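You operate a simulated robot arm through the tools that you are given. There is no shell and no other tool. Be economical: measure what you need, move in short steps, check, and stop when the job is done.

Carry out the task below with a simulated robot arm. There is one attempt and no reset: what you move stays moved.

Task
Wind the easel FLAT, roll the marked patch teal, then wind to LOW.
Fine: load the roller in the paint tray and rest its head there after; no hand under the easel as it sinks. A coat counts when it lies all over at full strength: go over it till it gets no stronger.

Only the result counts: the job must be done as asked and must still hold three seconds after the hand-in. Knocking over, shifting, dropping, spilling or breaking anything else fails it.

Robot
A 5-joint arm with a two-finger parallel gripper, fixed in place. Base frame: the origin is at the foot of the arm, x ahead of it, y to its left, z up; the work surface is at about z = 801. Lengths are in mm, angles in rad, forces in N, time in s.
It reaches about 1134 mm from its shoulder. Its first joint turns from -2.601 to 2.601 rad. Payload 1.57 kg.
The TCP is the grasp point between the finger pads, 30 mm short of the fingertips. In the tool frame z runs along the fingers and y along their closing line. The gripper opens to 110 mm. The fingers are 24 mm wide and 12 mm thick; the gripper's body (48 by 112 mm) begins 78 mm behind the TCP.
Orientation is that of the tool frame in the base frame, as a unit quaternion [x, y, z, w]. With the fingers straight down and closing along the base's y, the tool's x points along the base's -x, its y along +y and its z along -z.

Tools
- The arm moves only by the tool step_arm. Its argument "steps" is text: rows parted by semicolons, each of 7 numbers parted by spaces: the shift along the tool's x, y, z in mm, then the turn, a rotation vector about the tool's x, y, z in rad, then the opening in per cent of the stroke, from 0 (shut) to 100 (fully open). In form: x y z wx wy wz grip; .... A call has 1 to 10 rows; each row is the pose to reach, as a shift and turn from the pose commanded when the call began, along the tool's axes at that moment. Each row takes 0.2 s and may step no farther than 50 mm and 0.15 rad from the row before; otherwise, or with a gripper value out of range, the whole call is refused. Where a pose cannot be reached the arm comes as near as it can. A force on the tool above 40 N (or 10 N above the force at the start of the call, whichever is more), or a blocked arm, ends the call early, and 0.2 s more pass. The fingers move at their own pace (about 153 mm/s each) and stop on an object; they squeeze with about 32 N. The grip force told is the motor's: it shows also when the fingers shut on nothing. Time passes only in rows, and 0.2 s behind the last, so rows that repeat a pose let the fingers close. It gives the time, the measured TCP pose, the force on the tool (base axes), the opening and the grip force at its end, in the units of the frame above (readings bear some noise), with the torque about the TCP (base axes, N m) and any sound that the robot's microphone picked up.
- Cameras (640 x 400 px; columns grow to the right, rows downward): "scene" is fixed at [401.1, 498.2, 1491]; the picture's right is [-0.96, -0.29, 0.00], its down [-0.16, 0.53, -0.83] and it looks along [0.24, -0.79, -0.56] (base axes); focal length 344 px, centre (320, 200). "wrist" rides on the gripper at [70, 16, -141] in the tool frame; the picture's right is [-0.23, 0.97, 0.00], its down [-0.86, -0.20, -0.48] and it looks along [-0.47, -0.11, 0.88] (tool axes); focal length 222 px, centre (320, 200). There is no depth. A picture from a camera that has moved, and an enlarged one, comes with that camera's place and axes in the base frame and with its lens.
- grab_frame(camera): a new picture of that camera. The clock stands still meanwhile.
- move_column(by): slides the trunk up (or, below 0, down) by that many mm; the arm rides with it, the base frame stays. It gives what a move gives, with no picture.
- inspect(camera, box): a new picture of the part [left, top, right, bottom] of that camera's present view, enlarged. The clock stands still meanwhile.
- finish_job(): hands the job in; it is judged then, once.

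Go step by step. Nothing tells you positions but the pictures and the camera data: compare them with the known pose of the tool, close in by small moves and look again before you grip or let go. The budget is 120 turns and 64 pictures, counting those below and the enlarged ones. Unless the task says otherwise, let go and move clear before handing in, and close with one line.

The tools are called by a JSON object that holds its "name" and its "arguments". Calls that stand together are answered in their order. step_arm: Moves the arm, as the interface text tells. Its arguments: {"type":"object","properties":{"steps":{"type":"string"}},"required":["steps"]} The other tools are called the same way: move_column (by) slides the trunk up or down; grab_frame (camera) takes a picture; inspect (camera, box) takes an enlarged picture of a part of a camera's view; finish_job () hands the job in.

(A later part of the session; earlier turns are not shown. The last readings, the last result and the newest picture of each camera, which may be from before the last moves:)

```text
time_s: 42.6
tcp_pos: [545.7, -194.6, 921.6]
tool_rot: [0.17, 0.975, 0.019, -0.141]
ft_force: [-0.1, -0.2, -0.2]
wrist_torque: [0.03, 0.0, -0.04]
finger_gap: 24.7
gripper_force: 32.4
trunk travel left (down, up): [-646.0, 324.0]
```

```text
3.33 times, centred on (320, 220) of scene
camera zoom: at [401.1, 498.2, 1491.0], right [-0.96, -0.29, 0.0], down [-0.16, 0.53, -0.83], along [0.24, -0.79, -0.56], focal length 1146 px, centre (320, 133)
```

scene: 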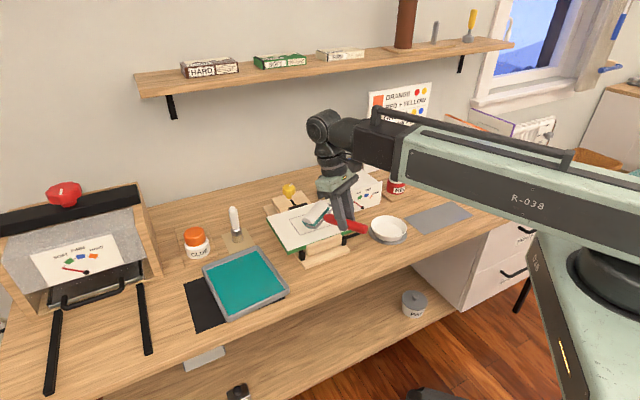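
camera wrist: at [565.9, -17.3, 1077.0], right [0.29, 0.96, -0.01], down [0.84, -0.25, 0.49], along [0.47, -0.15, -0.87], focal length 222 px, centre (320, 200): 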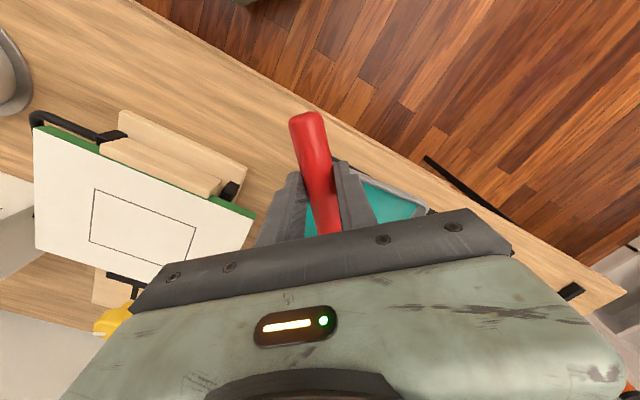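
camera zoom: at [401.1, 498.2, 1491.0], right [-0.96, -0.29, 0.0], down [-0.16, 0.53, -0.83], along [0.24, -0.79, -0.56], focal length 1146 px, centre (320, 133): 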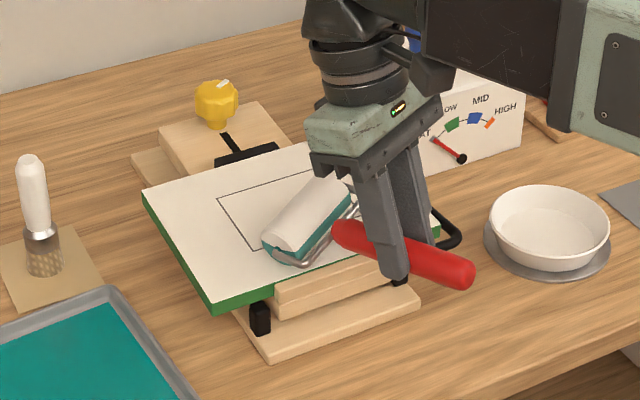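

{"name": "move_column", "arguments": {"by": -2.5}}

{"name": "step_arm", "arguments": {"steps": "-20.2 0 -5.9 0 0 0 0; -40.3 0 -11.8 0 0 0 0; -60.5 0 -17.7 0 0 0 0; -80.6 0 -23.6 0 0 0 0; -99 0 -29 0 0 0 0; -80.6 0 -23.6 0 0 0 0; -60.5 0 -17.7 0 0 0 0; -40.3 0 -11.8 0 0 0 0; -20.2 0 -5.9 0 0 0 0; 0 0 0 0 0 0 0"}}

{"name": "inspect", "arguments": {"camera": "scene", "box": [250, 160, 390, 280]}}

```text
time_s: 43.1
tcp_pos: [545.2, -195.7, 919.4]
tool_rot: [0.17, 0.975, 0.02, -0.141]
ft_force: [0.3, 0.5, -0.2]
wrist_torque: [0.04, -0.07, 0.01]
finger_gap: 23.9
gripper_force: 32.2
trunk travel left (down, up): [-643.0, 327.0]
```

```text
time_s: 45.3
tcp_pos: [542.6, -195.1, 920.5]
tool_rot: [0.17, 0.975, 0.019, -0.142]
ft_force: [0.3, 0.0, -1.4]
wrist_torque: [0.04, 0.07, -0.01]
finger_gap: 24.7
gripper_force: 31.8
trunk travel left (down, up): [-643.0, 327.0]
```

```text
3.33 times, centred on (320, 220) of scene
camera zoom: at [401.1, 498.2, 1491.0], right [-0.96, -0.29, 0.0], down [-0.16, 0.53, -0.83], along [0.24, -0.79, -0.56], focal length 1146 px, centre (320, 133)
```

zoom: 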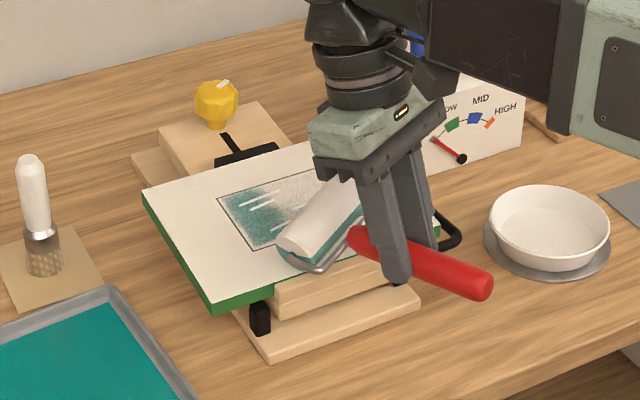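

Paint takes and stays inside the patch. Pressing a bit harder and repeating the lane.

{"name": "move_column", "arguments": {"by": -4}}

{"name": "step_arm", "arguments": {"steps": "-20.2 0 -5.9 0 0 0 0; -40.3 0 -11.8 0 0 0 0; -60.5 0 -17.7 0 0 0 0; -80.6 0 -23.6 0 0 0 0; -99 0 -29 0 0 0 0; -80.6 0 -23.6 0 0 0 0; -60.5 0 -17.7 0 0 0 0; -40.3 0 -11.8 0 0 0 0; -20.2 0 -5.9 0 0 0 0; 0 0 0 0 0 0 0"}}

{"name": "inspect", "arguments": {"camera": "scene", "box": [250, 160, 390, 280]}}

```text
time_s: 45.9
tcp_pos: [541.0, -195.3, 916.2]
tool_rot: [0.17, 0.975, 0.02, -0.141]
ft_force: [-0.1, -1.2, 7.1]
wrist_torque: [0.05, -0.64, -0.04]
finger_gap: 24.8
gripper_force: 31.9
trunk travel left (down, up): [-639.0, 331.0]
```

```text
time_s: 48.1
tcp_pos: [541.5, -194.5, 915.9]
tool_rot: [0.17, 0.975, 0.019, -0.141]
ft_force: [0.7, -0.2, -1.8]
wrist_torque: [0.04, 0.03, 0.03]
finger_gap: 24.6
gripper_force: 32.4
trunk travel left (down, up): [-639.0, 331.0]
```

```text
3.33 times, centred on (320, 220) of scene
camera zoom: at [401.1, 498.2, 1491.0], right [-0.96, -0.29, 0.0], down [-0.16, 0.53, -0.83], along [0.24, -0.79, -0.56], focal length 1146 px, centre (320, 133)
```

zoom: 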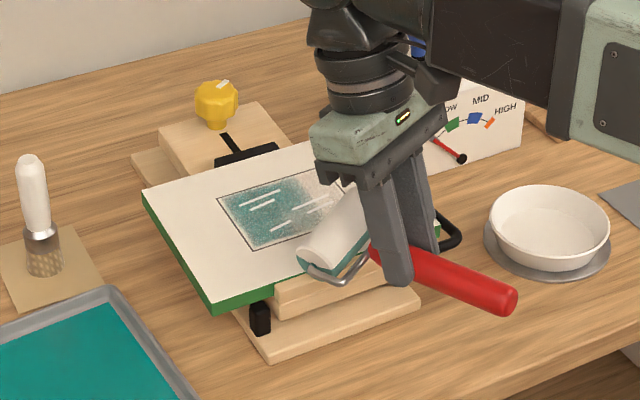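

The roller head seems to have bumped the page clip at the far end and slid back in my grip (head now ~71 mm ahead). I'll shift the lane sideways, shorten the outer limit, and continue.

{"name": "move_column", "arguments": {"by": 8}}

{"name": "step_arm", "arguments": {"steps": "-12 5 -3.5 0.002 0 -0.008 0; -23 9.3 -6.8 0.0045 0 -0.0155 0; -23 9.3 -6.8 0.0045 0 -0.0155 0"}}

{"name": "inspect", "arguments": {"camera": "scene", "box": [250, 160, 390, 280]}}

{"name": "grab_frame", "arguments": {"camera": "wrist"}}

```text
time_s: 48.6
tcp_pos: [541.4, -196.3, 923.7]
tool_rot: [0.171, 0.975, 0.02, -0.141]
ft_force: [-0.3, -0.9, -1.7]
wrist_torque: [0.0, 0.06, -0.03]
finger_gap: 24.6
gripper_force: 32.1
trunk travel left (down, up): [-647.0, 323.0]
```

```text
time_s: 49.4
tcp_pos: [567.4, -196.9, 923.0]
tool_rot: [0.163, 0.976, 0.019, -0.141]
ft_force: [0.6, 0.6, -0.9]
wrist_torque: [0.01, 0.06, 0.02]
finger_gap: 24.6
gripper_force: 32.2
trunk travel left (down, up): [-647.0, 323.0]
```

```text
3.33 times, centred on (320, 220) of scene
camera zoom: at [401.1, 498.2, 1491.0], right [-0.96, -0.29, 0.0], down [-0.16, 0.53, -0.83], along [0.24, -0.79, -0.56], focal length 1146 px, centre (320, 133)
```

zoom: 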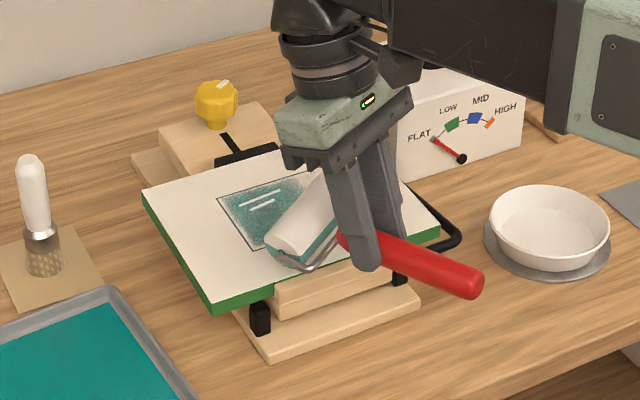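

```text
20 pictures are left
camera wrist: at [548.1, -171.3, 1079.7], right [0.52, 0.85, -0.07], down [0.84, -0.5, 0.22], along [0.15, -0.18, -0.97], focal length 222 px, centre (320, 200)
```

wrist: 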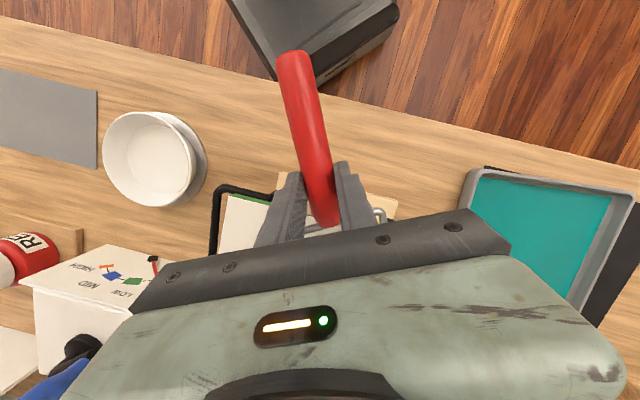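

Grip is near the handle's front but holds. Rolling this lane with a gentle press, stopping short of the clip.

{"name": "move_column", "arguments": {"by": -10}}

{"name": "step_arm", "arguments": {"steps": "-19 0 -5.6 0 0 0 0; -38 0 -11.2 0 0 0 0; -57 0 -16.7 0 0 0 0; -76 0 -22.3 0 0 0 0; -93 0 -27.3 0 0 0 0; -76 0 -22.3 0 0 0 0; -57 0 -16.7 0 0 0 0; -38 0 -11.2 0 0 0 0; -19 0 -5.6 0 0 0 0; 0 0 0 0 0 0 0"}}

{"name": "inspect", "arguments": {"camera": "scene", "box": [250, 160, 390, 280]}}

```text
time_s: 50.0
tcp_pos: [567.9, -196.4, 914.0]
tool_rot: [0.163, 0.976, 0.019, -0.142]
ft_force: [-1.0, -1.2, 3.4]
wrist_torque: [0.0, -0.32, -0.09]
finger_gap: 24.7
gripper_force: 32.2
trunk travel left (down, up): [-637.0, 333.0]
```

```text
time_s: 52.2
tcp_pos: [565.9, -195.9, 913.8]
tool_rot: [0.163, 0.976, 0.018, -0.143]
ft_force: [-0.4, -0.2, -2.0]
wrist_torque: [0.03, -0.01, 0.0]
finger_gap: 24.9
gripper_force: 32.4
trunk travel left (down, up): [-637.0, 333.0]
```

```text
3.33 times, centred on (320, 220) of scene
camera zoom: at [401.1, 498.2, 1491.0], right [-0.96, -0.29, 0.0], down [-0.16, 0.53, -0.83], along [0.24, -0.79, -0.56], focal length 1146 px, centre (320, 133)
```

zoom: 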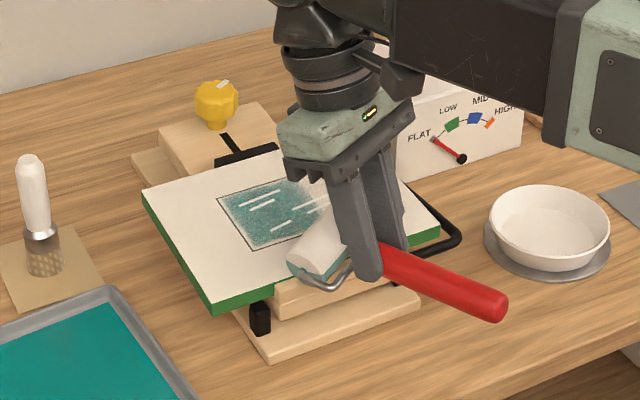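

Pushing strokes make the roller slip back in my grip; pulling strokes should draw it forward. I'll lift, go to the far end, press, and pull toward the robot.

{"name": "move_column", "arguments": {"by": 14}}

{"name": "step_arm", "arguments": {"steps": "-38 0 -11.2 0 0 0 0; -76 0 -22.3 0 0 0 0; -112 0 -33 0 0 0 0; -112 0 -33 0 0 0 0"}}

{"name": "move_column", "arguments": {"by": -17}}

{"name": "inspect", "arguments": {"camera": "scene", "box": [250, 160, 390, 280]}}

```text
time_s: 52.8
tcp_pos: [567.6, -196.5, 927.7]
tool_rot: [0.163, 0.976, 0.019, -0.142]
ft_force: [0.3, 0.2, -2.3]
wrist_torque: [-0.01, 0.01, 0.02]
finger_gap: 24.8
gripper_force: 32.3
trunk travel left (down, up): [-651.0, 319.0]
```

```text
time_s: 53.8
tcp_pos: [678.6, -233.2, 927.8]
tool_rot: [0.163, 0.976, 0.019, -0.143]
ft_force: [0.7, -1.0, -1.5]
wrist_torque: [-0.01, 0.04, -0.01]
finger_gap: 24.8
gripper_force: 32.1
trunk travel left (down, up): [-651.0, 319.0]
```

```text
time_s: 54.5
tcp_pos: [678.5, -233.7, 911.5]
tool_rot: [0.163, 0.976, 0.019, -0.143]
ft_force: [-2.5, 1.9, 11.4]
wrist_torque: [0.0, -0.5, 0.09]
finger_gap: 24.5
gripper_force: 32.2
trunk travel left (down, up): [-634.0, 336.0]
```

```text
3.33 times, centred on (320, 220) of scene
camera zoom: at [401.1, 498.2, 1491.0], right [-0.96, -0.29, 0.0], down [-0.16, 0.53, -0.83], along [0.24, -0.79, -0.56], focal length 1146 px, centre (320, 133)
```

zoom: 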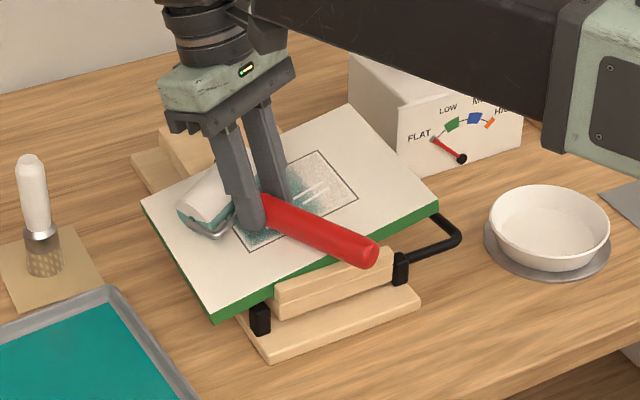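

Pressing well (11 N). Pull stroke now.

{"name": "step_arm", "arguments": {"steps": "19 0 5.6 0 0 0 0; 38 0 11.2 0 0 0 0; 57 0 16.7 0 0 0 0; 76 0 22.3 0 0 0 0; 95 0 27.9 0 0 0 0; 108 0 31.7 0 0 0 0"}}

{"name": "inspect", "arguments": {"camera": "scene", "box": [250, 160, 390, 280]}}

```text
time_s: 55.9
tcp_pos: [571.8, -198.1, 911.2]
tool_rot: [0.163, 0.976, 0.019, -0.143]
ft_force: [0.8, -0.5, -1.2]
wrist_torque: [0.02, 0.0, 0.01]
finger_gap: 24.5
gripper_force: 32.2
trunk travel left (down, up): [-634.0, 336.0]
```

```text
3.33 times, centred on (320, 220) of scene
camera zoom: at [401.1, 498.2, 1491.0], right [-0.96, -0.29, 0.0], down [-0.16, 0.53, -0.83], along [0.24, -0.79, -0.56], focal length 1146 px, centre (320, 133)
```

zoom: 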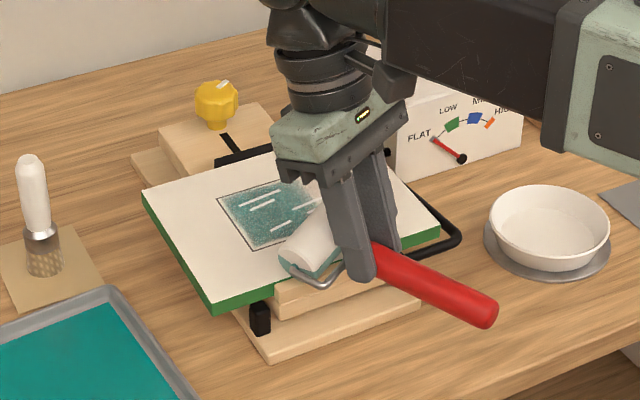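

The roller has pitched in my grip. I'll take it back to the tray, rest it there (head in paint, handle on the rim), and re-grip further back and deeper.

{"name": "move_column", "arguments": {"by": 50}}

{"name": "step_arm", "arguments": {"steps": "-10.7 37.2 -3.1 0.015 0 -0.051 0; -21.4 74.4 -6.3 0.03 0 -0.102 0; -32.1 111.7 -9.4 0.045 0 -0.154 0; -42.8 148.9 -12.6 0.06 0 -0.205 0; -53.5 186.1 -15.7 0.075 0 -0.256 0; -53.5 186.1 -15.7 0.075 0 -0.256 0"}}

{"name": "move_column", "arguments": {"by": -75}}

{"name": "inspect", "arguments": {"camera": "scene", "box": [195, 210, 355, 330]}}

```text
time_s: 56.8
tcp_pos: [571.7, -196.3, 960.9]
tool_rot: [0.162, 0.976, 0.018, -0.142]
ft_force: [0.4, 0.9, -0.7]
wrist_torque: [0.01, 0.02, -0.01]
finger_gap: 24.6
gripper_force: 31.8
trunk travel left (down, up): [-684.0, 286.0]
```

```text
time_s: 58.2
tcp_pos: [685.3, -38.5, 960.7]
tool_rot: [0.032, 0.989, -0.001, -0.144]
ft_force: [-0.3, 0.0, -1.3]
wrist_torque: [0.03, 0.02, -0.02]
finger_gap: 24.8
gripper_force: 31.5
out of reach, approached as far as the arm can: row 2
trunk travel left (down, up): [-684.0, 286.0]
```

```text
time_s: 59.3
tcp_pos: [686.1, -39.6, 885.2]
tool_rot: [0.031, 0.989, 0.0, -0.145]
ft_force: [0.4, 0.0, -2.0]
wrist_torque: [0.03, 0.03, 0.02]
finger_gap: 24.6
gripper_force: 32.5
trunk travel left (down, up): [-609.0, 361.0]
```

```text
3.33 times, centred on (275, 270) of scene
camera zoom: at [401.1, 498.2, 1491.0], right [-0.96, -0.29, 0.0], down [-0.16, 0.53, -0.83], along [0.24, -0.79, -0.56], focal length 1146 px, centre (470, -33)
```

zoom: 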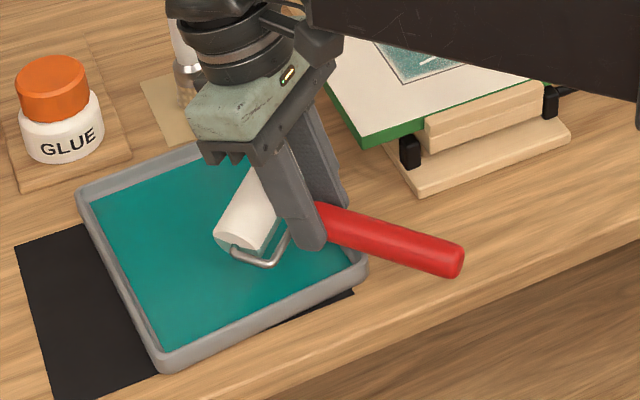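

{"name": "move_column", "arguments": {"by": -18}}

{"name": "move_column", "arguments": {"by": -5}}

{"name": "move_column", "arguments": {"by": -3}}

```text
time_s: 60.0
tcp_pos: [684.9, -38.9, 868.0]
tool_rot: [0.031, 0.989, -0.001, -0.145]
ft_force: [0.1, -0.3, -1.7]
wrist_torque: [0.01, 0.02, 0.04]
finger_gap: 24.7
gripper_force: 32.1
trunk travel left (down, up): [-591.0, 379.0]
```

```text
time_s: 60.5
tcp_pos: [685.1, -40.0, 862.8]
tool_rot: [0.031, 0.989, 0.0, -0.145]
ft_force: [0.2, -0.1, -1.9]
wrist_torque: [0.02, 0.01, 0.01]
finger_gap: 24.6
gripper_force: 31.5
trunk travel left (down, up): [-586.0, 384.0]
```

```text
time_s: 61.0
tcp_pos: [684.9, -39.9, 858.8]
tool_rot: [0.03, 0.989, 0.0, -0.144]
ft_force: [-1.0, 0.6, -2.3]
wrist_torque: [0.02, -0.02, 0.01]
finger_gap: 24.6
gripper_force: 32.1
trunk travel left (down, up): [-583.0, 387.0]
```

{"name": "move_column", "arguments": {"by": -4}}

{"name": "inspect", "arguments": {"camera": "scene", "box": [195, 210, 355, 330]}}

```text
time_s: 61.6
tcp_pos: [684.1, -39.2, 856.7]
tool_rot: [0.032, 0.989, 0.0, -0.144]
ft_force: [9.4, -1.7, 23.3]
wrist_torque: [0.2, 0.22, -0.14]
finger_gap: 24.7
gripper_force: 31.9
trunk travel left (down, up): [-579.0, 391.0]
```

```text
3.33 times, centred on (275, 270) of scene
camera zoom: at [401.1, 498.2, 1491.0], right [-0.96, -0.29, 0.0], down [-0.16, 0.53, -0.83], along [0.24, -0.79, -0.56], focal length 1146 px, centre (470, -33)
```

zoom: 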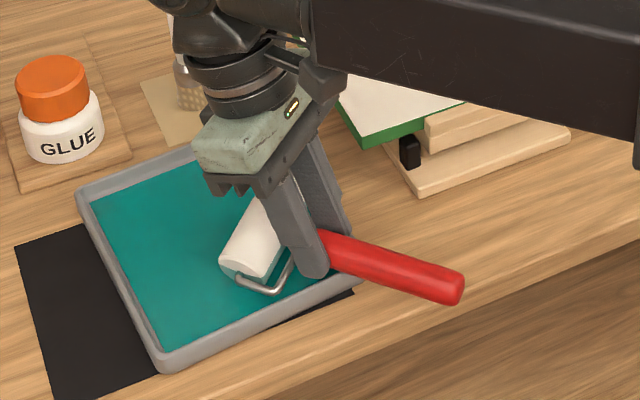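

Handle is resting on the rim. Relieve the press, open, and rise.

{"name": "move_column", "arguments": {"by": 2}}

{"name": "step_arm", "arguments": {"steps": "0 0 0 0 0 0 12; 0 0 0 0 0 0 30; 0 0 0 0 0 0 55"}}

{"name": "move_column", "arguments": {"by": 130}}

{"name": "step_arm", "arguments": {"steps": "15 0 4.4 0 -0.1 0 60; 30 0 8.8 0 -0.2 0 60; 45 0 13 0 -0.285 0 60; 58 0 17 0 -0.285 0 60"}}

{"name": "grab_frame", "arguments": {"camera": "wrist"}}

{"name": "inspect", "arguments": {"camera": "scene", "box": [195, 210, 355, 330]}}

```text
time_s: 62.1
tcp_pos: [685.7, -39.0, 857.3]
tool_rot: [0.031, 0.989, 0.0, -0.144]
ft_force: [0.7, 0.1, -0.3]
wrist_torque: [-0.01, 0.02, 0.0]
finger_gap: 24.5
gripper_force: 31.8
trunk travel left (down, up): [-581.0, 389.0]
```

```text
time_s: 62.9
tcp_pos: [685.1, -38.4, 858.5]
tool_rot: [0.031, 0.989, -0.001, -0.144]
ft_force: [0.0, 0.4, 0.1]
wrist_torque: [0.01, 0.02, 0.01]
finger_gap: 60.5
gripper_force: 0.0
trunk travel left (down, up): [-581.0, 389.0]
```

```text
time_s: 64.5
tcp_pos: [685.7, -39.8, 986.5]
tool_rot: [0.032, 0.989, 0.0, -0.145]
ft_force: [-0.3, -0.4, 0.2]
wrist_torque: [-0.01, -0.01, 0.05]
finger_gap: 60.0
gripper_force: 0.1
trunk travel left (down, up): [-711.0, 259.0]
```

```text
time_s: 65.5
tcp_pos: [625.2, -34.9, 978.3]
tool_rot: [0.032, 0.999, -0.004, -0.001]
ft_force: [-0.2, 0.2, 0.0]
wrist_torque: [0.0, 0.01, -0.01]
finger_gap: 65.9
gripper_force: 0.1
out of reach, approached as far as the arm can: row 1, 2, 3, 4
trunk travel left (down, up): [-711.0, 259.0]
```

```text
14 pictures are left
camera wrist: at [556.1, -13.6, 1120.5], right [0.29, 0.96, -0.01], down [0.84, -0.25, 0.48], along [0.45, -0.15, -0.88], focal length 222 px, centre (320, 200)
```

wrist: 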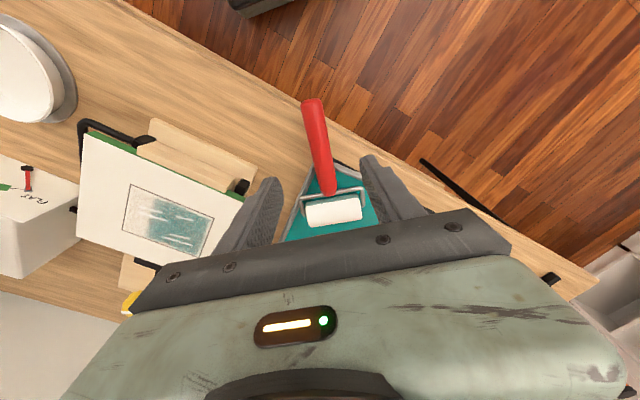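

```text
3.33 times, centred on (275, 270) of scene
camera zoom: at [401.1, 498.2, 1491.0], right [-0.96, -0.29, 0.0], down [-0.16, 0.53, -0.83], along [0.24, -0.79, -0.56], focal length 1146 px, centre (470, -33)
```

zoom: 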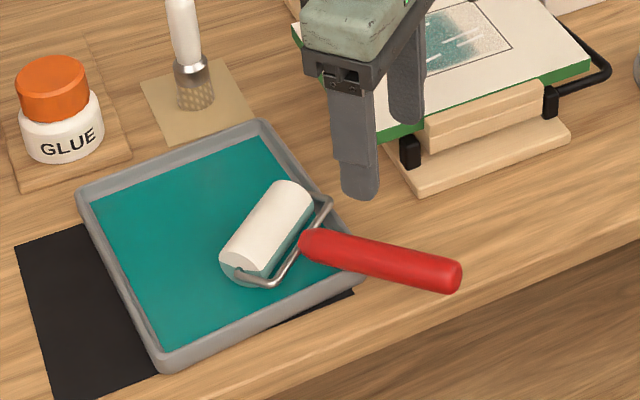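

Roller rests well in the tray; handle at about heading -6.7°, z≈838. Align and descend to grip the rear-middle of the handle, deeper between the pads.

{"name": "step_arm", "arguments": {"steps": "5 -2 0 0 0 0.053 60; 5 -2 0 0 0 0.053 60"}}

{"name": "move_column", "arguments": {"by": -110}}

{"name": "grab_frame", "arguments": {"camera": "wrist"}}

```text
time_s: 66.1
tcp_pos: [618.7, -38.1, 977.8]
tool_rot: [0.057, 0.998, -0.005, -0.002]
ft_force: [0.7, -0.1, -0.1]
wrist_torque: [-0.01, 0.0, 0.01]
finger_gap: 66.5
gripper_force: 0.0
trunk travel left (down, up): [-711.0, 259.0]
```

```text
time_s: 67.5
tcp_pos: [618.3, -38.1, 868.3]
tool_rot: [0.058, 0.998, -0.004, -0.003]
ft_force: [-0.5, -0.2, -0.1]
wrist_torque: [0.03, 0.0, 0.0]
finger_gap: 66.0
gripper_force: 0.0
trunk travel left (down, up): [-601.0, 369.0]
```

```text
12 pictures are left
camera wrist: at [552.1, -12.2, 1010.5], right [0.34, 0.94, -0.01], down [0.83, -0.29, 0.48], along [0.45, -0.17, -0.88], focal length 222 px, centre (320, 200)
```

wrist: 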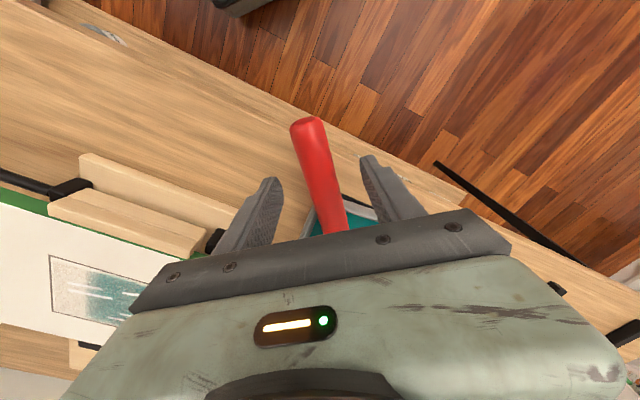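

{"name": "move_column", "arguments": {"by": -30}}

{"name": "step_arm", "arguments": {"steps": "0 0 0 0 0 0 35; 0 0 0 0 0 0 15; 0 0 0 0 0 0 0; 0 0 0 0 0 0 0"}}

{"name": "move_column", "arguments": {"by": 60}}

{"name": "step_arm", "arguments": {"steps": "-10 0 0 0 0.1 0 0; -20 0 0 0 0.2 0 0; -30 0 0 0 0.3 0 0; -30 0 0 0 0.3 0 0"}}

{"name": "inspect", "arguments": {"camera": "scene", "box": [195, 210, 355, 330]}}

```text
time_s: 68.2
tcp_pos: [618.9, -37.7, 837.3]
tool_rot: [0.058, 0.998, -0.004, -0.003]
ft_force: [0.1, -0.3, -0.4]
wrist_torque: [-0.02, -0.05, -0.03]
finger_gap: 65.9
gripper_force: 0.1
trunk travel left (down, up): [-571.0, 399.0]
```

```text
time_s: 69.2
tcp_pos: [618.9, -37.0, 837.9]
tool_rot: [0.058, 0.998, -0.004, -0.003]
ft_force: [1.6, 1.6, -0.6]
wrist_torque: [0.04, -0.1, 0.19]
finger_gap: 25.2
gripper_force: 32.2
trunk travel left (down, up): [-571.0, 399.0]
```

```text
time_s: 70.2
tcp_pos: [620.4, -37.5, 898.1]
tool_rot: [0.057, 0.998, -0.004, -0.002]
ft_force: [-1.0, 1.0, -1.8]
wrist_torque: [-0.01, 0.13, 0.01]
finger_gap: 25.4
gripper_force: 32.4
trunk travel left (down, up): [-631.0, 339.0]
```

```text
time_s: 71.2
tcp_pos: [649.8, -41.0, 909.0]
tool_rot: [0.058, 0.987, 0.004, -0.153]
ft_force: [-0.5, -0.1, -1.3]
wrist_torque: [0.05, 0.12, -0.02]
finger_gap: 25.2
gripper_force: 32.5
out of reach, approached as far as the arm can: row 2, 3, 4
trunk travel left (down, up): [-631.0, 339.0]
```

```text
3.33 times, centred on (275, 270) of scene
camera zoom: at [401.1, 498.2, 1491.0], right [-0.96, -0.29, 0.0], down [-0.16, 0.53, -0.83], along [0.24, -0.79, -0.56], focal length 1146 px, centre (470, -33)
```

zoom: 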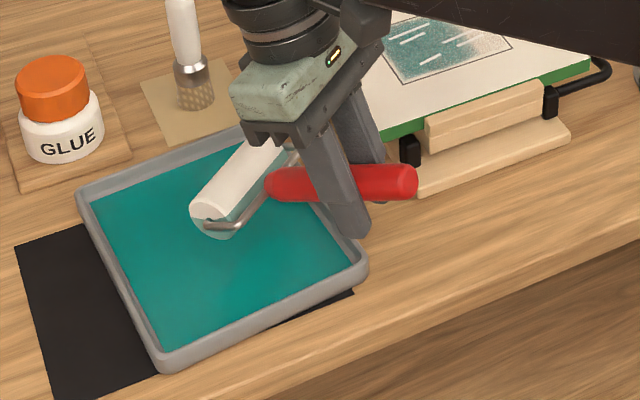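

Great grip now (head 103 mm ahead, 43 mm below). Reload: out a bit, lower into paint, pull back.

{"name": "step_arm", "arguments": {"steps": "-19 0 -6 0 0 0 0; -38 0 -12 0 0 0 0"}}

{"name": "move_column", "arguments": {"by": -30}}

{"name": "move_column", "arguments": {"by": -3}}

```text
time_s: 71.8
tcp_pos: [688.2, -45.3, 908.5]
tool_rot: [0.058, 0.987, 0.004, -0.151]
ft_force: [0.7, -0.6, -2.5]
wrist_torque: [0.01, 0.11, -0.01]
finger_gap: 25.3
gripper_force: 31.7
trunk travel left (down, up): [-631.0, 339.0]
```

```text
time_s: 72.6
tcp_pos: [688.7, -46.1, 879.4]
tool_rot: [0.058, 0.987, 0.004, -0.151]
ft_force: [-0.1, 0.5, -1.3]
wrist_torque: [0.0, 0.1, -0.01]
finger_gap: 25.3
gripper_force: 31.9
trunk travel left (down, up): [-601.0, 369.0]
```

```text
time_s: 73.1
tcp_pos: [688.7, -45.0, 876.6]
tool_rot: [0.057, 0.987, 0.004, -0.151]
ft_force: [0.1, 0.9, -0.7]
wrist_torque: [-0.03, 0.1, 0.0]
finger_gap: 25.4
gripper_force: 32.3
trunk travel left (down, up): [-598.0, 372.0]
```

{"name": "move_column", "arguments": {"by": -4}}

{"name": "move_column", "arguments": {"by": -3}}

```text
time_s: 73.6
tcp_pos: [689.0, -44.7, 873.1]
tool_rot: [0.057, 0.987, 0.004, -0.151]
ft_force: [-0.3, -1.2, -1.0]
wrist_torque: [0.04, 0.1, -0.03]
finger_gap: 25.5
gripper_force: 32.1
trunk travel left (down, up): [-594.0, 376.0]
```

```text
time_s: 74.2
tcp_pos: [687.9, -45.3, 869.3]
tool_rot: [0.058, 0.987, 0.003, -0.152]
ft_force: [-4.0, 0.2, 5.5]
wrist_torque: [-0.13, -0.42, -0.08]
finger_gap: 25.2
gripper_force: 31.9
trunk travel left (down, up): [-591.0, 379.0]
```

Contact. Pull back to roll paint on, then push and pull once more.

{"name": "step_arm", "arguments": {"steps": "14 0 4.4 0 0 0 0; 28 0 8.8 0 0 0 0; 42 0 13.2 0 0 0 0; 28 0 8.8 0 0 0 0; 14 0 4.4 0 0 0 0; 28 0 8.8 0 0 0 0; 42 0 13.2 0 0 0 0"}}

{"name": "move_column", "arguments": {"by": 95}}

```text
time_s: 75.8
tcp_pos: [645.6, -41.2, 868.7]
tool_rot: [0.057, 0.987, 0.004, -0.152]
ft_force: [-0.4, -0.4, 2.1]
wrist_torque: [0.13, -0.04, 0.09]
finger_gap: 24.9
gripper_force: 31.9
trunk travel left (down, up): [-591.0, 379.0]
```

```text
time_s: 77.0
tcp_pos: [646.1, -40.3, 963.8]
tool_rot: [0.058, 0.987, 0.004, -0.152]
ft_force: [0.6, -0.9, -1.5]
wrist_torque: [0.03, 0.12, -0.02]
finger_gap: 24.9
gripper_force: 32.4
trunk travel left (down, up): [-686.0, 284.0]
```

Loaded. Swing over to the far-side lane (v=-30) of the patch at its outer end.

{"name": "step_arm", "arguments": {"steps": "4.1 -38.9 1.3 -0.0155 0 0.0495 0; 8.1 -77.9 2.6 -0.031 0 0.099 0; 12.2 -116.8 3.9 -0.0465 0 0.1485 0; 16.3 -155.7 5.1 -0.062 0 0.198 0; 20.3 -194.7 6.4 -0.0775 0 0.2475 0; 24.4 -233.6 7.7 -0.093 0 0.297 0; 24.4 -233.6 7.7 -0.093 0 0.297 0"}}

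{"name": "move_column", "arguments": {"by": -36}}

{"name": "move_column", "arguments": {"by": -5}}

{"name": "inspect", "arguments": {"camera": "scene", "box": [250, 160, 390, 280]}}

```text
time_s: 78.6
tcp_pos: [594.5, -268.5, 964.0]
tool_rot: [0.21, 0.966, 0.027, -0.148]
ft_force: [-0.1, -0.4, -2.2]
wrist_torque: [0.09, 0.1, -0.01]
finger_gap: 25.4
gripper_force: 32.2
out of reach, approached as far as the arm can: row 5, 6, 7
trunk travel left (down, up): [-686.0, 284.0]
```

```text
time_s: 79.4
tcp_pos: [595.6, -267.3, 926.2]
tool_rot: [0.211, 0.966, 0.027, -0.148]
ft_force: [-1.0, 0.0, -0.3]
wrist_torque: [-0.06, -0.03, -0.03]
finger_gap: 24.7
gripper_force: 31.8
trunk travel left (down, up): [-650.0, 320.0]
```

```text
time_s: 80.0
tcp_pos: [594.0, -266.9, 924.3]
tool_rot: [0.21, 0.966, 0.027, -0.147]
ft_force: [-3.0, 1.3, 6.5]
wrist_torque: [-0.3, -0.52, -0.07]
finger_gap: 25.1
gripper_force: 31.3
trunk travel left (down, up): [-645.0, 325.0]
```

```text
3.33 times, centred on (320, 220) of scene
camera zoom: at [401.1, 498.2, 1491.0], right [-0.96, -0.29, 0.0], down [-0.16, 0.53, -0.83], along [0.24, -0.79, -0.56], focal length 1146 px, centre (320, 133)
```

zoom: 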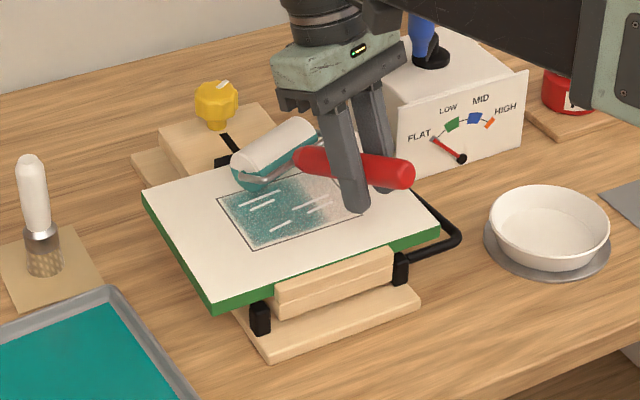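

Good contact at the outer edge. Pull stroke across the weak side.

{"name": "step_arm", "arguments": {"steps": "17 0 5.3 0 0 0 0; 34 0 10.7 0 0 0 0; 51 0 16 0 0 0 0; 68 0 21.4 0 0 0 0; 85 0 26.7 0 0 0 0; 96 0 30.2 0 0 0 0"}}

{"name": "move_column", "arguments": {"by": 10}}

{"name": "step_arm", "arguments": {"steps": "-34 0 -10.7 0 0 0 0; -68 0 -21.4 0 0 0 0; -94 0 -29.6 0 0 0 0; -94 0 -29.6 0 0 0 0"}}

{"name": "move_column", "arguments": {"by": -12}}

{"name": "step_arm", "arguments": {"steps": "17 0 5.3 0 0 0 0; 34 0 10.7 0 0 0 0; 51 0 16 0 0 0 0; 68 0 21.4 0 0 0 0; 85 0 26.7 0 0 0 0; 96 0 30.2 0 0 0 0"}}

{"name": "inspect", "arguments": {"camera": "scene", "box": [250, 160, 390, 280]}}

```text
time_s: 81.4
tcp_pos: [505.8, -226.9, 921.9]
tool_rot: [0.209, 0.966, 0.027, -0.149]
ft_force: [0.0, 0.3, -2.1]
wrist_torque: [0.02, 0.09, -0.03]
finger_gap: 24.9
gripper_force: 31.8
trunk travel left (down, up): [-645.0, 325.0]
```

```text
time_s: 82.0
tcp_pos: [505.1, -227.1, 932.9]
tool_rot: [0.209, 0.966, 0.027, -0.148]
ft_force: [0.0, -0.2, -1.6]
wrist_torque: [0.04, 0.09, 0.02]
finger_gap: 25.1
gripper_force: 32.2
trunk travel left (down, up): [-655.0, 315.0]
```

```text
time_s: 83.0
tcp_pos: [595.0, -269.0, 933.9]
tool_rot: [0.21, 0.966, 0.027, -0.149]
ft_force: [-0.7, -0.2, -0.8]
wrist_torque: [0.05, 0.13, -0.01]
finger_gap: 25.0
gripper_force: 31.9
trunk travel left (down, up): [-655.0, 315.0]
```

```text
time_s: 83.6
tcp_pos: [593.5, -269.2, 920.1]
tool_rot: [0.21, 0.966, 0.028, -0.149]
ft_force: [-1.7, 1.0, 2.8]
wrist_torque: [-0.08, -0.37, 0.1]
finger_gap: 24.9
gripper_force: 32.5
trunk travel left (down, up): [-643.0, 327.0]
```

```text
time_s: 85.0
tcp_pos: [501.8, -227.1, 921.2]
tool_rot: [0.21, 0.966, 0.027, -0.148]
ft_force: [0.6, 0.1, -2.0]
wrist_torque: [0.03, 0.12, 0.0]
finger_gap: 24.9
gripper_force: 31.7
trunk travel left (down, up): [-643.0, 327.0]
```

```text
3.33 times, centred on (320, 220) of scene
camera zoom: at [401.1, 498.2, 1491.0], right [-0.96, -0.29, 0.0], down [-0.16, 0.53, -0.83], along [0.24, -0.79, -0.56], focal length 1146 px, centre (320, 133)
```

zoom: 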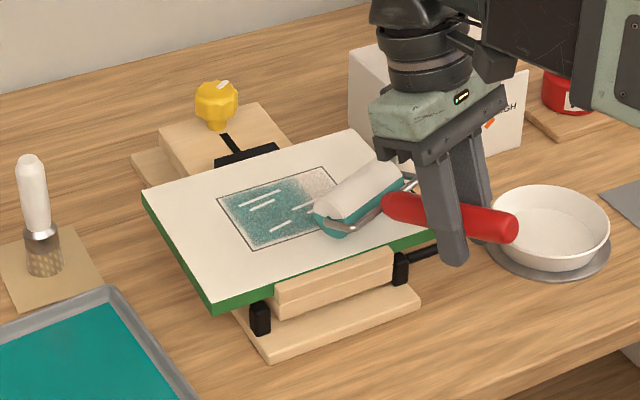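

At this end the roller hangs free (no contact), so it had been resting on the clip. I'll find the page height here.

{"name": "move_column", "arguments": {"by": -3}}

{"name": "move_column", "arguments": {"by": -3}}

{"name": "move_column", "arguments": {"by": -2}}

```text
time_s: 85.5
tcp_pos: [502.8, -227.1, 918.9]
tool_rot: [0.21, 0.966, 0.027, -0.148]
ft_force: [0.2, -0.2, -2.5]
wrist_torque: [0.06, 0.13, 0.02]
finger_gap: 25.3
gripper_force: 32.0
trunk travel left (down, up): [-640.0, 330.0]
```

```text
time_s: 86.0
tcp_pos: [501.8, -226.6, 915.0]
tool_rot: [0.209, 0.966, 0.028, -0.148]
ft_force: [-1.7, 1.2, 5.5]
wrist_torque: [-0.2, -0.48, 0.1]
finger_gap: 24.8
gripper_force: 32.0
trunk travel left (down, up): [-637.0, 333.0]
```

```text
time_s: 86.5
tcp_pos: [502.8, -226.5, 913.1]
tool_rot: [0.21, 0.966, 0.027, -0.149]
ft_force: [-4.0, 1.2, 6.5]
wrist_torque: [-0.29, -0.5, -0.08]
finger_gap: 24.8
gripper_force: 32.1
trunk travel left (down, up): [-635.0, 335.0]
```

The page slopes slightly (higher at the outer end), so I'll pull in segments while lowering the trunk a little each time.

{"name": "move_column", "arguments": {"by": 13}}

{"name": "step_arm", "arguments": {"steps": "-30 0 -9.4 0 0 0 0; -60 0 -18.9 0 0 0 0; -86 0 -27 0 0 0 0; -86 0 -27 0 0 0 0"}}

{"name": "move_column", "arguments": {"by": -10}}

{"name": "step_arm", "arguments": {"steps": "9 0 2.8 0 0 0 0; 18 0 5.7 0 0 0 0"}}

{"name": "move_column", "arguments": {"by": -1.2}}

{"name": "step_arm", "arguments": {"steps": "9 0 2.8 0 0 0 0; 18 0 5.7 0 0 0 0"}}

{"name": "move_column", "arguments": {"by": -1.2}}

{"name": "step_arm", "arguments": {"steps": "9 0 2.8 0 0 0 0; 18 0 5.7 0 0 0 0"}}

{"name": "move_column", "arguments": {"by": -1.2}}

{"name": "step_arm", "arguments": {"steps": "9 0 2.8 0 0 0 0; 18 0 5.7 0 0 0 0"}}

{"name": "move_column", "arguments": {"by": -1.2}}

{"name": "step_arm", "arguments": {"steps": "9 0 2.8 0 0 0 0; 16 0 5 0 0 0 0"}}

{"name": "inspect", "arguments": {"camera": "scene", "box": [250, 160, 390, 280]}}

```text
time_s: 87.1
tcp_pos: [503.8, -227.3, 925.7]
tool_rot: [0.209, 0.966, 0.027, -0.148]
ft_force: [-0.2, 0.0, -2.0]
wrist_torque: [0.02, 0.08, -0.01]
finger_gap: 25.0
gripper_force: 32.0
trunk travel left (down, up): [-648.0, 322.0]
```

```text
time_s: 88.1
tcp_pos: [585.6, -264.7, 925.0]
tool_rot: [0.21, 0.966, 0.028, -0.149]
ft_force: [-0.4, -1.0, -2.1]
wrist_torque: [0.08, 0.13, 0.0]
finger_gap: 24.8
gripper_force: 31.8
trunk travel left (down, up): [-648.0, 322.0]
```

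```text
time_s: 88.7
tcp_pos: [585.0, -263.5, 916.0]
tool_rot: [0.209, 0.966, 0.027, -0.148]
ft_force: [-2.6, 0.5, 3.3]
wrist_torque: [-0.21, -0.32, -0.11]
finger_gap: 24.9
gripper_force: 31.8
trunk travel left (down, up): [-638.0, 332.0]
```

```text
time_s: 89.3
tcp_pos: [568.1, -255.8, 916.3]
tool_rot: [0.21, 0.966, 0.028, -0.149]
ft_force: [-1.0, -0.7, -2.4]
wrist_torque: [0.04, 0.12, -0.07]
finger_gap: 24.7
gripper_force: 32.4
trunk travel left (down, up): [-638.0, 332.0]
```

```text
time_s: 89.8
tcp_pos: [567.8, -256.4, 914.8]
tool_rot: [0.21, 0.966, 0.027, -0.148]
ft_force: [-1.2, -0.8, 3.1]
wrist_torque: [-0.22, -0.39, -0.15]
finger_gap: 24.8
gripper_force: 31.1
trunk travel left (down, up): [-637.0, 333.0]
```

```text
time_s: 90.4
tcp_pos: [550.2, -249.0, 915.6]
tool_rot: [0.209, 0.966, 0.028, -0.149]
ft_force: [-0.7, -1.1, -1.0]
wrist_torque: [0.03, 0.11, -0.08]
finger_gap: 24.6
gripper_force: 31.9
trunk travel left (down, up): [-637.0, 333.0]
```

```text
time_s: 90.9
tcp_pos: [550.2, -248.8, 913.9]
tool_rot: [0.21, 0.966, 0.027, -0.149]
ft_force: [-0.9, -0.6, 2.3]
wrist_torque: [-0.22, -0.32, -0.16]
finger_gap: 24.7
gripper_force: 31.7
trunk travel left (down, up): [-636.0, 334.0]
```

```text
time_s: 91.5
tcp_pos: [535.3, -239.8, 912.4]
tool_rot: [0.21, 0.966, 0.027, -0.148]
ft_force: [0.1, -0.4, -1.5]
wrist_torque: [0.05, 0.09, -0.09]
finger_gap: 24.7
gripper_force: 32.2
trunk travel left (down, up): [-636.0, 334.0]
```

```text
time_s: 92.0
tcp_pos: [535.5, -240.8, 912.4]
tool_rot: [0.21, 0.966, 0.028, -0.148]
ft_force: [0.9, 1.0, 2.6]
wrist_torque: [-0.07, -0.34, 0.16]
finger_gap: 25.0
gripper_force: 31.9
trunk travel left (down, up): [-635.0, 335.0]
```

```text
time_s: 92.6
tcp_pos: [518.3, -234.6, 911.9]
tool_rot: [0.21, 0.966, 0.027, -0.149]
ft_force: [-0.9, -0.9, -1.1]
wrist_torque: [0.01, 0.12, -0.08]
finger_gap: 24.8
gripper_force: 32.1
trunk travel left (down, up): [-635.0, 335.0]
```

```text
time_s: 93.2
tcp_pos: [517.8, -233.2, 911.1]
tool_rot: [0.211, 0.966, 0.027, -0.149]
ft_force: [-0.2, -1.2, 3.4]
wrist_torque: [-0.25, -0.27, -0.16]
finger_gap: 24.9
gripper_force: 31.8
trunk travel left (down, up): [-633.0, 337.0]
```

```text
time_s: 93.8
tcp_pos: [502.4, -226.0, 910.8]
tool_rot: [0.209, 0.966, 0.027, -0.149]
ft_force: [0.1, 0.4, -1.9]
wrist_torque: [0.08, 0.15, 0.08]
finger_gap: 24.6
gripper_force: 32.4
trunk travel left (down, up): [-633.0, 337.0]
```

```text
3.33 times, centred on (320, 220) of scene
camera zoom: at [401.1, 498.2, 1491.0], right [-0.96, -0.29, 0.0], down [-0.16, 0.53, -0.83], along [0.24, -0.79, -0.56], focal length 1146 px, centre (320, 133)
```

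zoom: 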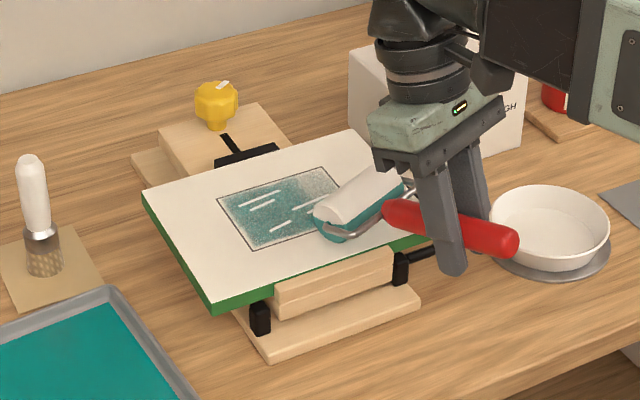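

Pulling loses contact quickly; I'll try pushing outward from light contact while raising the trunk in step with the slope.

{"name": "move_column", "arguments": {"by": -1.5}}

{"name": "step_arm", "arguments": {"steps": "-9 0 -2.8 0 0 0 0; -18 0 -5.7 0 0 0 0"}}

{"name": "move_column", "arguments": {"by": 0.7}}

{"name": "step_arm", "arguments": {"steps": "-9 0 -2.8 0 0 0 0; -18 0 -5.7 0 0 0 0"}}

{"name": "move_column", "arguments": {"by": 0.7}}

{"name": "step_arm", "arguments": {"steps": "-9 0 -2.8 0 0 0 0; -18 0 -5.7 0 0 0 0"}}

{"name": "move_column", "arguments": {"by": 0.7}}

{"name": "step_arm", "arguments": {"steps": "-9 0 -2.8 0 0 0 0; -18 0 -5.7 0 0 0 0"}}

{"name": "move_column", "arguments": {"by": 0.7}}

{"name": "step_arm", "arguments": {"steps": "-9 0 -2.8 0 0 0 0; -16 0 -5 0 0 0 0"}}

{"name": "inspect", "arguments": {"camera": "scene", "box": [250, 160, 390, 280]}}

```text
time_s: 94.3
tcp_pos: [502.4, -226.4, 910.6]
tool_rot: [0.21, 0.966, 0.027, -0.149]
ft_force: [1.2, 0.6, 2.8]
wrist_torque: [-0.04, -0.34, 0.18]
finger_gap: 24.7
gripper_force: 31.7
trunk travel left (down, up): [-632.0, 338.0]
```

```text
time_s: 94.9
tcp_pos: [520.5, -233.2, 910.9]
tool_rot: [0.209, 0.966, 0.028, -0.15]
ft_force: [-1.0, 0.1, 3.3]
wrist_torque: [-0.27, -0.29, -0.13]
finger_gap: 24.8
gripper_force: 31.5
trunk travel left (down, up): [-632.0, 338.0]
```

```text
time_s: 95.4
tcp_pos: [520.4, -234.0, 909.6]
tool_rot: [0.21, 0.966, 0.027, -0.15]
ft_force: [-0.4, -0.8, -1.9]
wrist_torque: [-0.03, 0.14, -0.1]
finger_gap: 24.6
gripper_force: 31.9
trunk travel left (down, up): [-633.0, 337.0]
```

```text
time_s: 96.0
tcp_pos: [537.6, -241.4, 909.7]
tool_rot: [0.21, 0.966, 0.027, -0.15]
ft_force: [-0.4, 0.0, 2.3]
wrist_torque: [-0.24, -0.18, -0.16]
finger_gap: 25.0
gripper_force: 31.9
trunk travel left (down, up): [-633.0, 337.0]
```

```text
time_s: 96.5
tcp_pos: [538.3, -240.1, 910.4]
tool_rot: [0.21, 0.966, 0.027, -0.149]
ft_force: [-0.2, 0.3, -1.1]
wrist_torque: [0.1, 0.1, 0.11]
finger_gap: 24.7
gripper_force: 31.8
trunk travel left (down, up): [-633.0, 337.0]
```

```text
time_s: 97.1
tcp_pos: [554.8, -249.3, 910.7]
tool_rot: [0.21, 0.966, 0.027, -0.149]
ft_force: [0.5, 0.0, 1.3]
wrist_torque: [0.02, -0.28, 0.22]
finger_gap: 24.6
gripper_force: 32.2
trunk travel left (down, up): [-633.0, 337.0]
```

```text
time_s: 97.6
tcp_pos: [555.0, -248.8, 912.4]
tool_rot: [0.21, 0.966, 0.028, -0.148]
ft_force: [-0.6, -0.6, -1.2]
wrist_torque: [0.03, 0.09, -0.1]
finger_gap: 24.8
gripper_force: 32.2
trunk travel left (down, up): [-634.0, 336.0]
```

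```text
time_s: 98.2
tcp_pos: [571.8, -256.7, 911.3]
tool_rot: [0.209, 0.966, 0.027, -0.149]
ft_force: [0.9, 0.3, -0.4]
wrist_torque: [0.0, -0.12, 0.16]
finger_gap: 24.7
gripper_force: 32.6
trunk travel left (down, up): [-634.0, 336.0]
```

```text
time_s: 98.7
tcp_pos: [571.5, -256.3, 912.5]
tool_rot: [0.21, 0.966, 0.028, -0.15]
ft_force: [0.9, 1.0, -1.8]
wrist_torque: [0.13, 0.09, 0.12]
finger_gap: 24.7
gripper_force: 31.9
trunk travel left (down, up): [-635.0, 335.0]
```

```text
time_s: 99.3
tcp_pos: [588.3, -264.0, 912.2]
tool_rot: [0.209, 0.966, 0.027, -0.148]
ft_force: [0.6, 2.0, -0.8]
wrist_torque: [0.24, -0.03, 0.29]
finger_gap: 24.3
gripper_force: 31.6
trunk travel left (down, up): [-635.0, 335.0]
```

```text
3.33 times, centred on (320, 220) of scene
camera zoom: at [401.1, 498.2, 1491.0], right [-0.96, -0.29, 0.0], down [-0.16, 0.53, -0.83], along [0.24, -0.79, -0.56], focal length 1146 px, centre (320, 133)
```

zoom: 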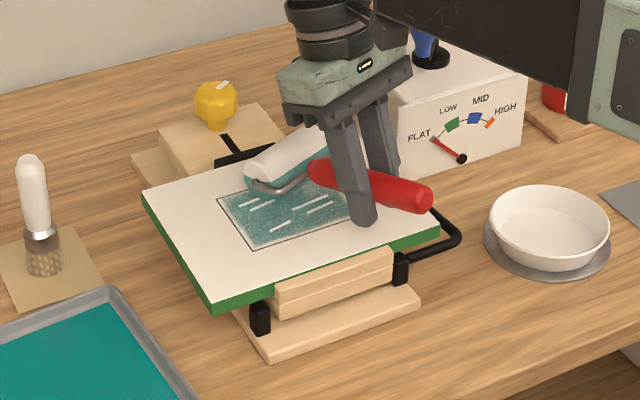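

Pushing works well and the lower right is now painted. I'll do more full pull/push cycles in this lane.

{"name": "move_column", "arguments": {"by": -2}}

{"name": "step_arm", "arguments": {"steps": "17 0 5.3 0 0 0 0; 34 0 10.7 0 0 0 0; 51 0 16 0 0 0 0; 68 0 21.4 0 0 0 0; 84 0 26.4 0 0 0 0"}}

{"name": "move_column", "arguments": {"by": -1.5}}

{"name": "step_arm", "arguments": {"steps": "-14 0 -4.4 0 0 0 0; -28 0 -8.8 0 0 0 0; -42 0 -13.2 0 0 0 0; -56 0 -17.6 0 0 0 0; -70 0 -22 0 0 0 0; -84 0 -26.4 0 0 0 0"}}

{"name": "step_arm", "arguments": {"steps": "14 0 4.4 0 0 0 0; 28 0 8.8 0 0 0 0; 42 0 13.2 0 0 0 0; 56 0 17.6 0 0 0 0; 70 0 22 0 0 0 0; 84 0 26.4 0 0 0 0"}}

{"name": "move_column", "arguments": {"by": -1.5}}

{"name": "step_arm", "arguments": {"steps": "-14 0 -4.4 0 0 0 0; -28 0 -8.8 0 0 0 0; -42 0 -13.2 0 0 0 0; -56 0 -17.6 0 0 0 0; -70 0 -22 0 0 0 0; -84 0 -26.4 0 0 0 0"}}

{"name": "inspect", "arguments": {"camera": "scene", "box": [250, 160, 390, 280]}}

```text
time_s: 99.8
tcp_pos: [586.6, -263.9, 909.8]
tool_rot: [0.21, 0.966, 0.027, -0.149]
ft_force: [0.6, -0.4, -1.3]
wrist_torque: [-0.02, 0.06, -0.12]
finger_gap: 24.7
gripper_force: 31.4
trunk travel left (down, up): [-633.0, 337.0]
```

```text
time_s: 101.0
tcp_pos: [506.1, -227.7, 910.3]
tool_rot: [0.21, 0.966, 0.027, -0.149]
ft_force: [0.2, 1.5, -1.5]
wrist_torque: [0.23, -0.06, 0.3]
finger_gap: 24.2
gripper_force: 31.2
trunk travel left (down, up): [-633.0, 337.0]
```

```text
time_s: 101.5
tcp_pos: [507.1, -228.6, 909.9]
tool_rot: [0.21, 0.966, 0.027, -0.149]
ft_force: [1.0, 0.3, -1.0]
wrist_torque: [0.23, -0.02, 0.31]
finger_gap: 24.1
gripper_force: 32.2
trunk travel left (down, up): [-631.0, 339.0]
```

```text
time_s: 102.9
tcp_pos: [586.7, -266.1, 907.8]
tool_rot: [0.209, 0.966, 0.027, -0.149]
ft_force: [-0.2, -2.4, 0.9]
wrist_torque: [-0.2, -0.09, -0.37]
finger_gap: 23.7
gripper_force: 32.2
trunk travel left (down, up): [-631.0, 339.0]
```

```text
time_s: 104.3
tcp_pos: [506.3, -227.9, 908.2]
tool_rot: [0.21, 0.966, 0.027, -0.149]
ft_force: [0.4, 0.3, -0.9]
wrist_torque: [0.01, 0.04, -0.01]
finger_gap: 24.6
gripper_force: 32.0
trunk travel left (down, up): [-631.0, 339.0]
```

```text
time_s: 104.8
tcp_pos: [507.1, -228.0, 907.7]
tool_rot: [0.21, 0.966, 0.026, -0.148]
ft_force: [-0.2, 1.2, -1.9]
wrist_torque: [-0.03, 0.05, 0.0]
finger_gap: 24.7
gripper_force: 31.8
trunk travel left (down, up): [-630.0, 340.0]
```

```text
time_s: 106.2
tcp_pos: [587.0, -267.0, 907.0]
tool_rot: [0.21, 0.966, 0.027, -0.149]
ft_force: [0.8, 0.3, 1.1]
wrist_torque: [-0.19, -0.05, -0.32]
finger_gap: 22.8
gripper_force: 31.8
trunk travel left (down, up): [-630.0, 340.0]
```

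```text
3.33 times, centred on (320, 220) of scene
camera zoom: at [401.1, 498.2, 1491.0], right [-0.96, -0.29, 0.0], down [-0.16, 0.53, -0.83], along [0.24, -0.79, -0.56], focal length 1146 px, centre (320, 133)
```

zoom: 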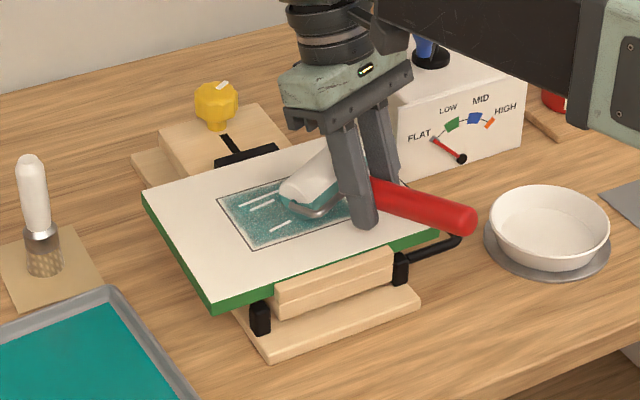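

The roller slipped back again. I'll return to the tray, rest, re-grip, reload, then use light segmented pushes (which worked best).

{"name": "move_column", "arguments": {"by": 53}}

{"name": "step_arm", "arguments": {"steps": "2 40.4 0.6 0.018 0 -0.058 0; 4.1 80.9 1.3 0.036 0 -0.115 0; 6.1 121.3 1.9 0.054 0 -0.173 0; 8.1 161.7 2.5 0.073 0 -0.231 0; 10.2 202.2 3.2 0.091 0 -0.288 0; 12.2 242.6 3.8 0.109 0 -0.346 0; 12.2 242.6 3.8 0.109 0 -0.346 0"}}

{"name": "move_column", "arguments": {"by": -92}}

{"name": "move_column", "arguments": {"by": -5}}

```text
time_s: 107.2
tcp_pos: [587.5, -266.3, 960.3]
tool_rot: [0.21, 0.966, 0.027, -0.149]
ft_force: [0.1, -0.1, -0.9]
wrist_torque: [0.04, 0.07, -0.03]
finger_gap: 24.5
gripper_force: 31.9
trunk travel left (down, up): [-683.0, 287.0]
```

```text
time_s: 108.8
tcp_pos: [676.8, -37.4, 960.8]
tool_rot: [0.032, 0.988, 0.0, -0.152]
ft_force: [0.4, 0.2, -1.4]
wrist_torque: [0.01, 0.04, 0.01]
finger_gap: 24.4
gripper_force: 32.5
trunk travel left (down, up): [-683.0, 287.0]
```

```text
time_s: 110.0
tcp_pos: [675.8, -38.9, 869.6]
tool_rot: [0.032, 0.988, 0.001, -0.153]
ft_force: [-0.8, 0.2, -0.8]
wrist_torque: [-0.03, 0.0, 0.0]
finger_gap: 24.7
gripper_force: 32.2
trunk travel left (down, up): [-591.0, 379.0]
```

```text
time_s: 110.6
tcp_pos: [677.9, -39.1, 862.5]
tool_rot: [0.032, 0.988, 0.0, -0.154]
ft_force: [0.5, -1.2, -1.4]
wrist_torque: [0.0, -0.01, 0.0]
finger_gap: 24.7
gripper_force: 32.2
trunk travel left (down, up): [-586.0, 384.0]
```

{"name": "move_column", "arguments": {"by": -5}}

{"name": "move_column", "arguments": {"by": -3}}

{"name": "move_column", "arguments": {"by": -2}}

```text
time_s: 111.1
tcp_pos: [677.6, -38.3, 858.1]
tool_rot: [0.032, 0.988, 0.0, -0.153]
ft_force: [-0.1, -0.3, -2.2]
wrist_torque: [-0.01, 0.04, -0.01]
finger_gap: 24.6
gripper_force: 31.8
trunk travel left (down, up): [-581.0, 389.0]
```

```text
time_s: 111.7
tcp_pos: [676.9, -38.5, 856.2]
tool_rot: [0.032, 0.988, 0.0, -0.153]
ft_force: [0.3, -0.2, -1.5]
wrist_torque: [0.04, 0.04, 0.02]
finger_gap: 24.4
gripper_force: 31.4
trunk travel left (down, up): [-578.0, 392.0]
```

```text
time_s: 112.2
tcp_pos: [676.7, -38.4, 854.8]
tool_rot: [0.031, 0.988, 0.001, -0.152]
ft_force: [10.6, -1.4, 24.6]
wrist_torque: [0.58, -0.41, -0.26]
finger_gap: 24.6
gripper_force: 31.8
trunk travel left (down, up): [-576.0, 394.0]
```

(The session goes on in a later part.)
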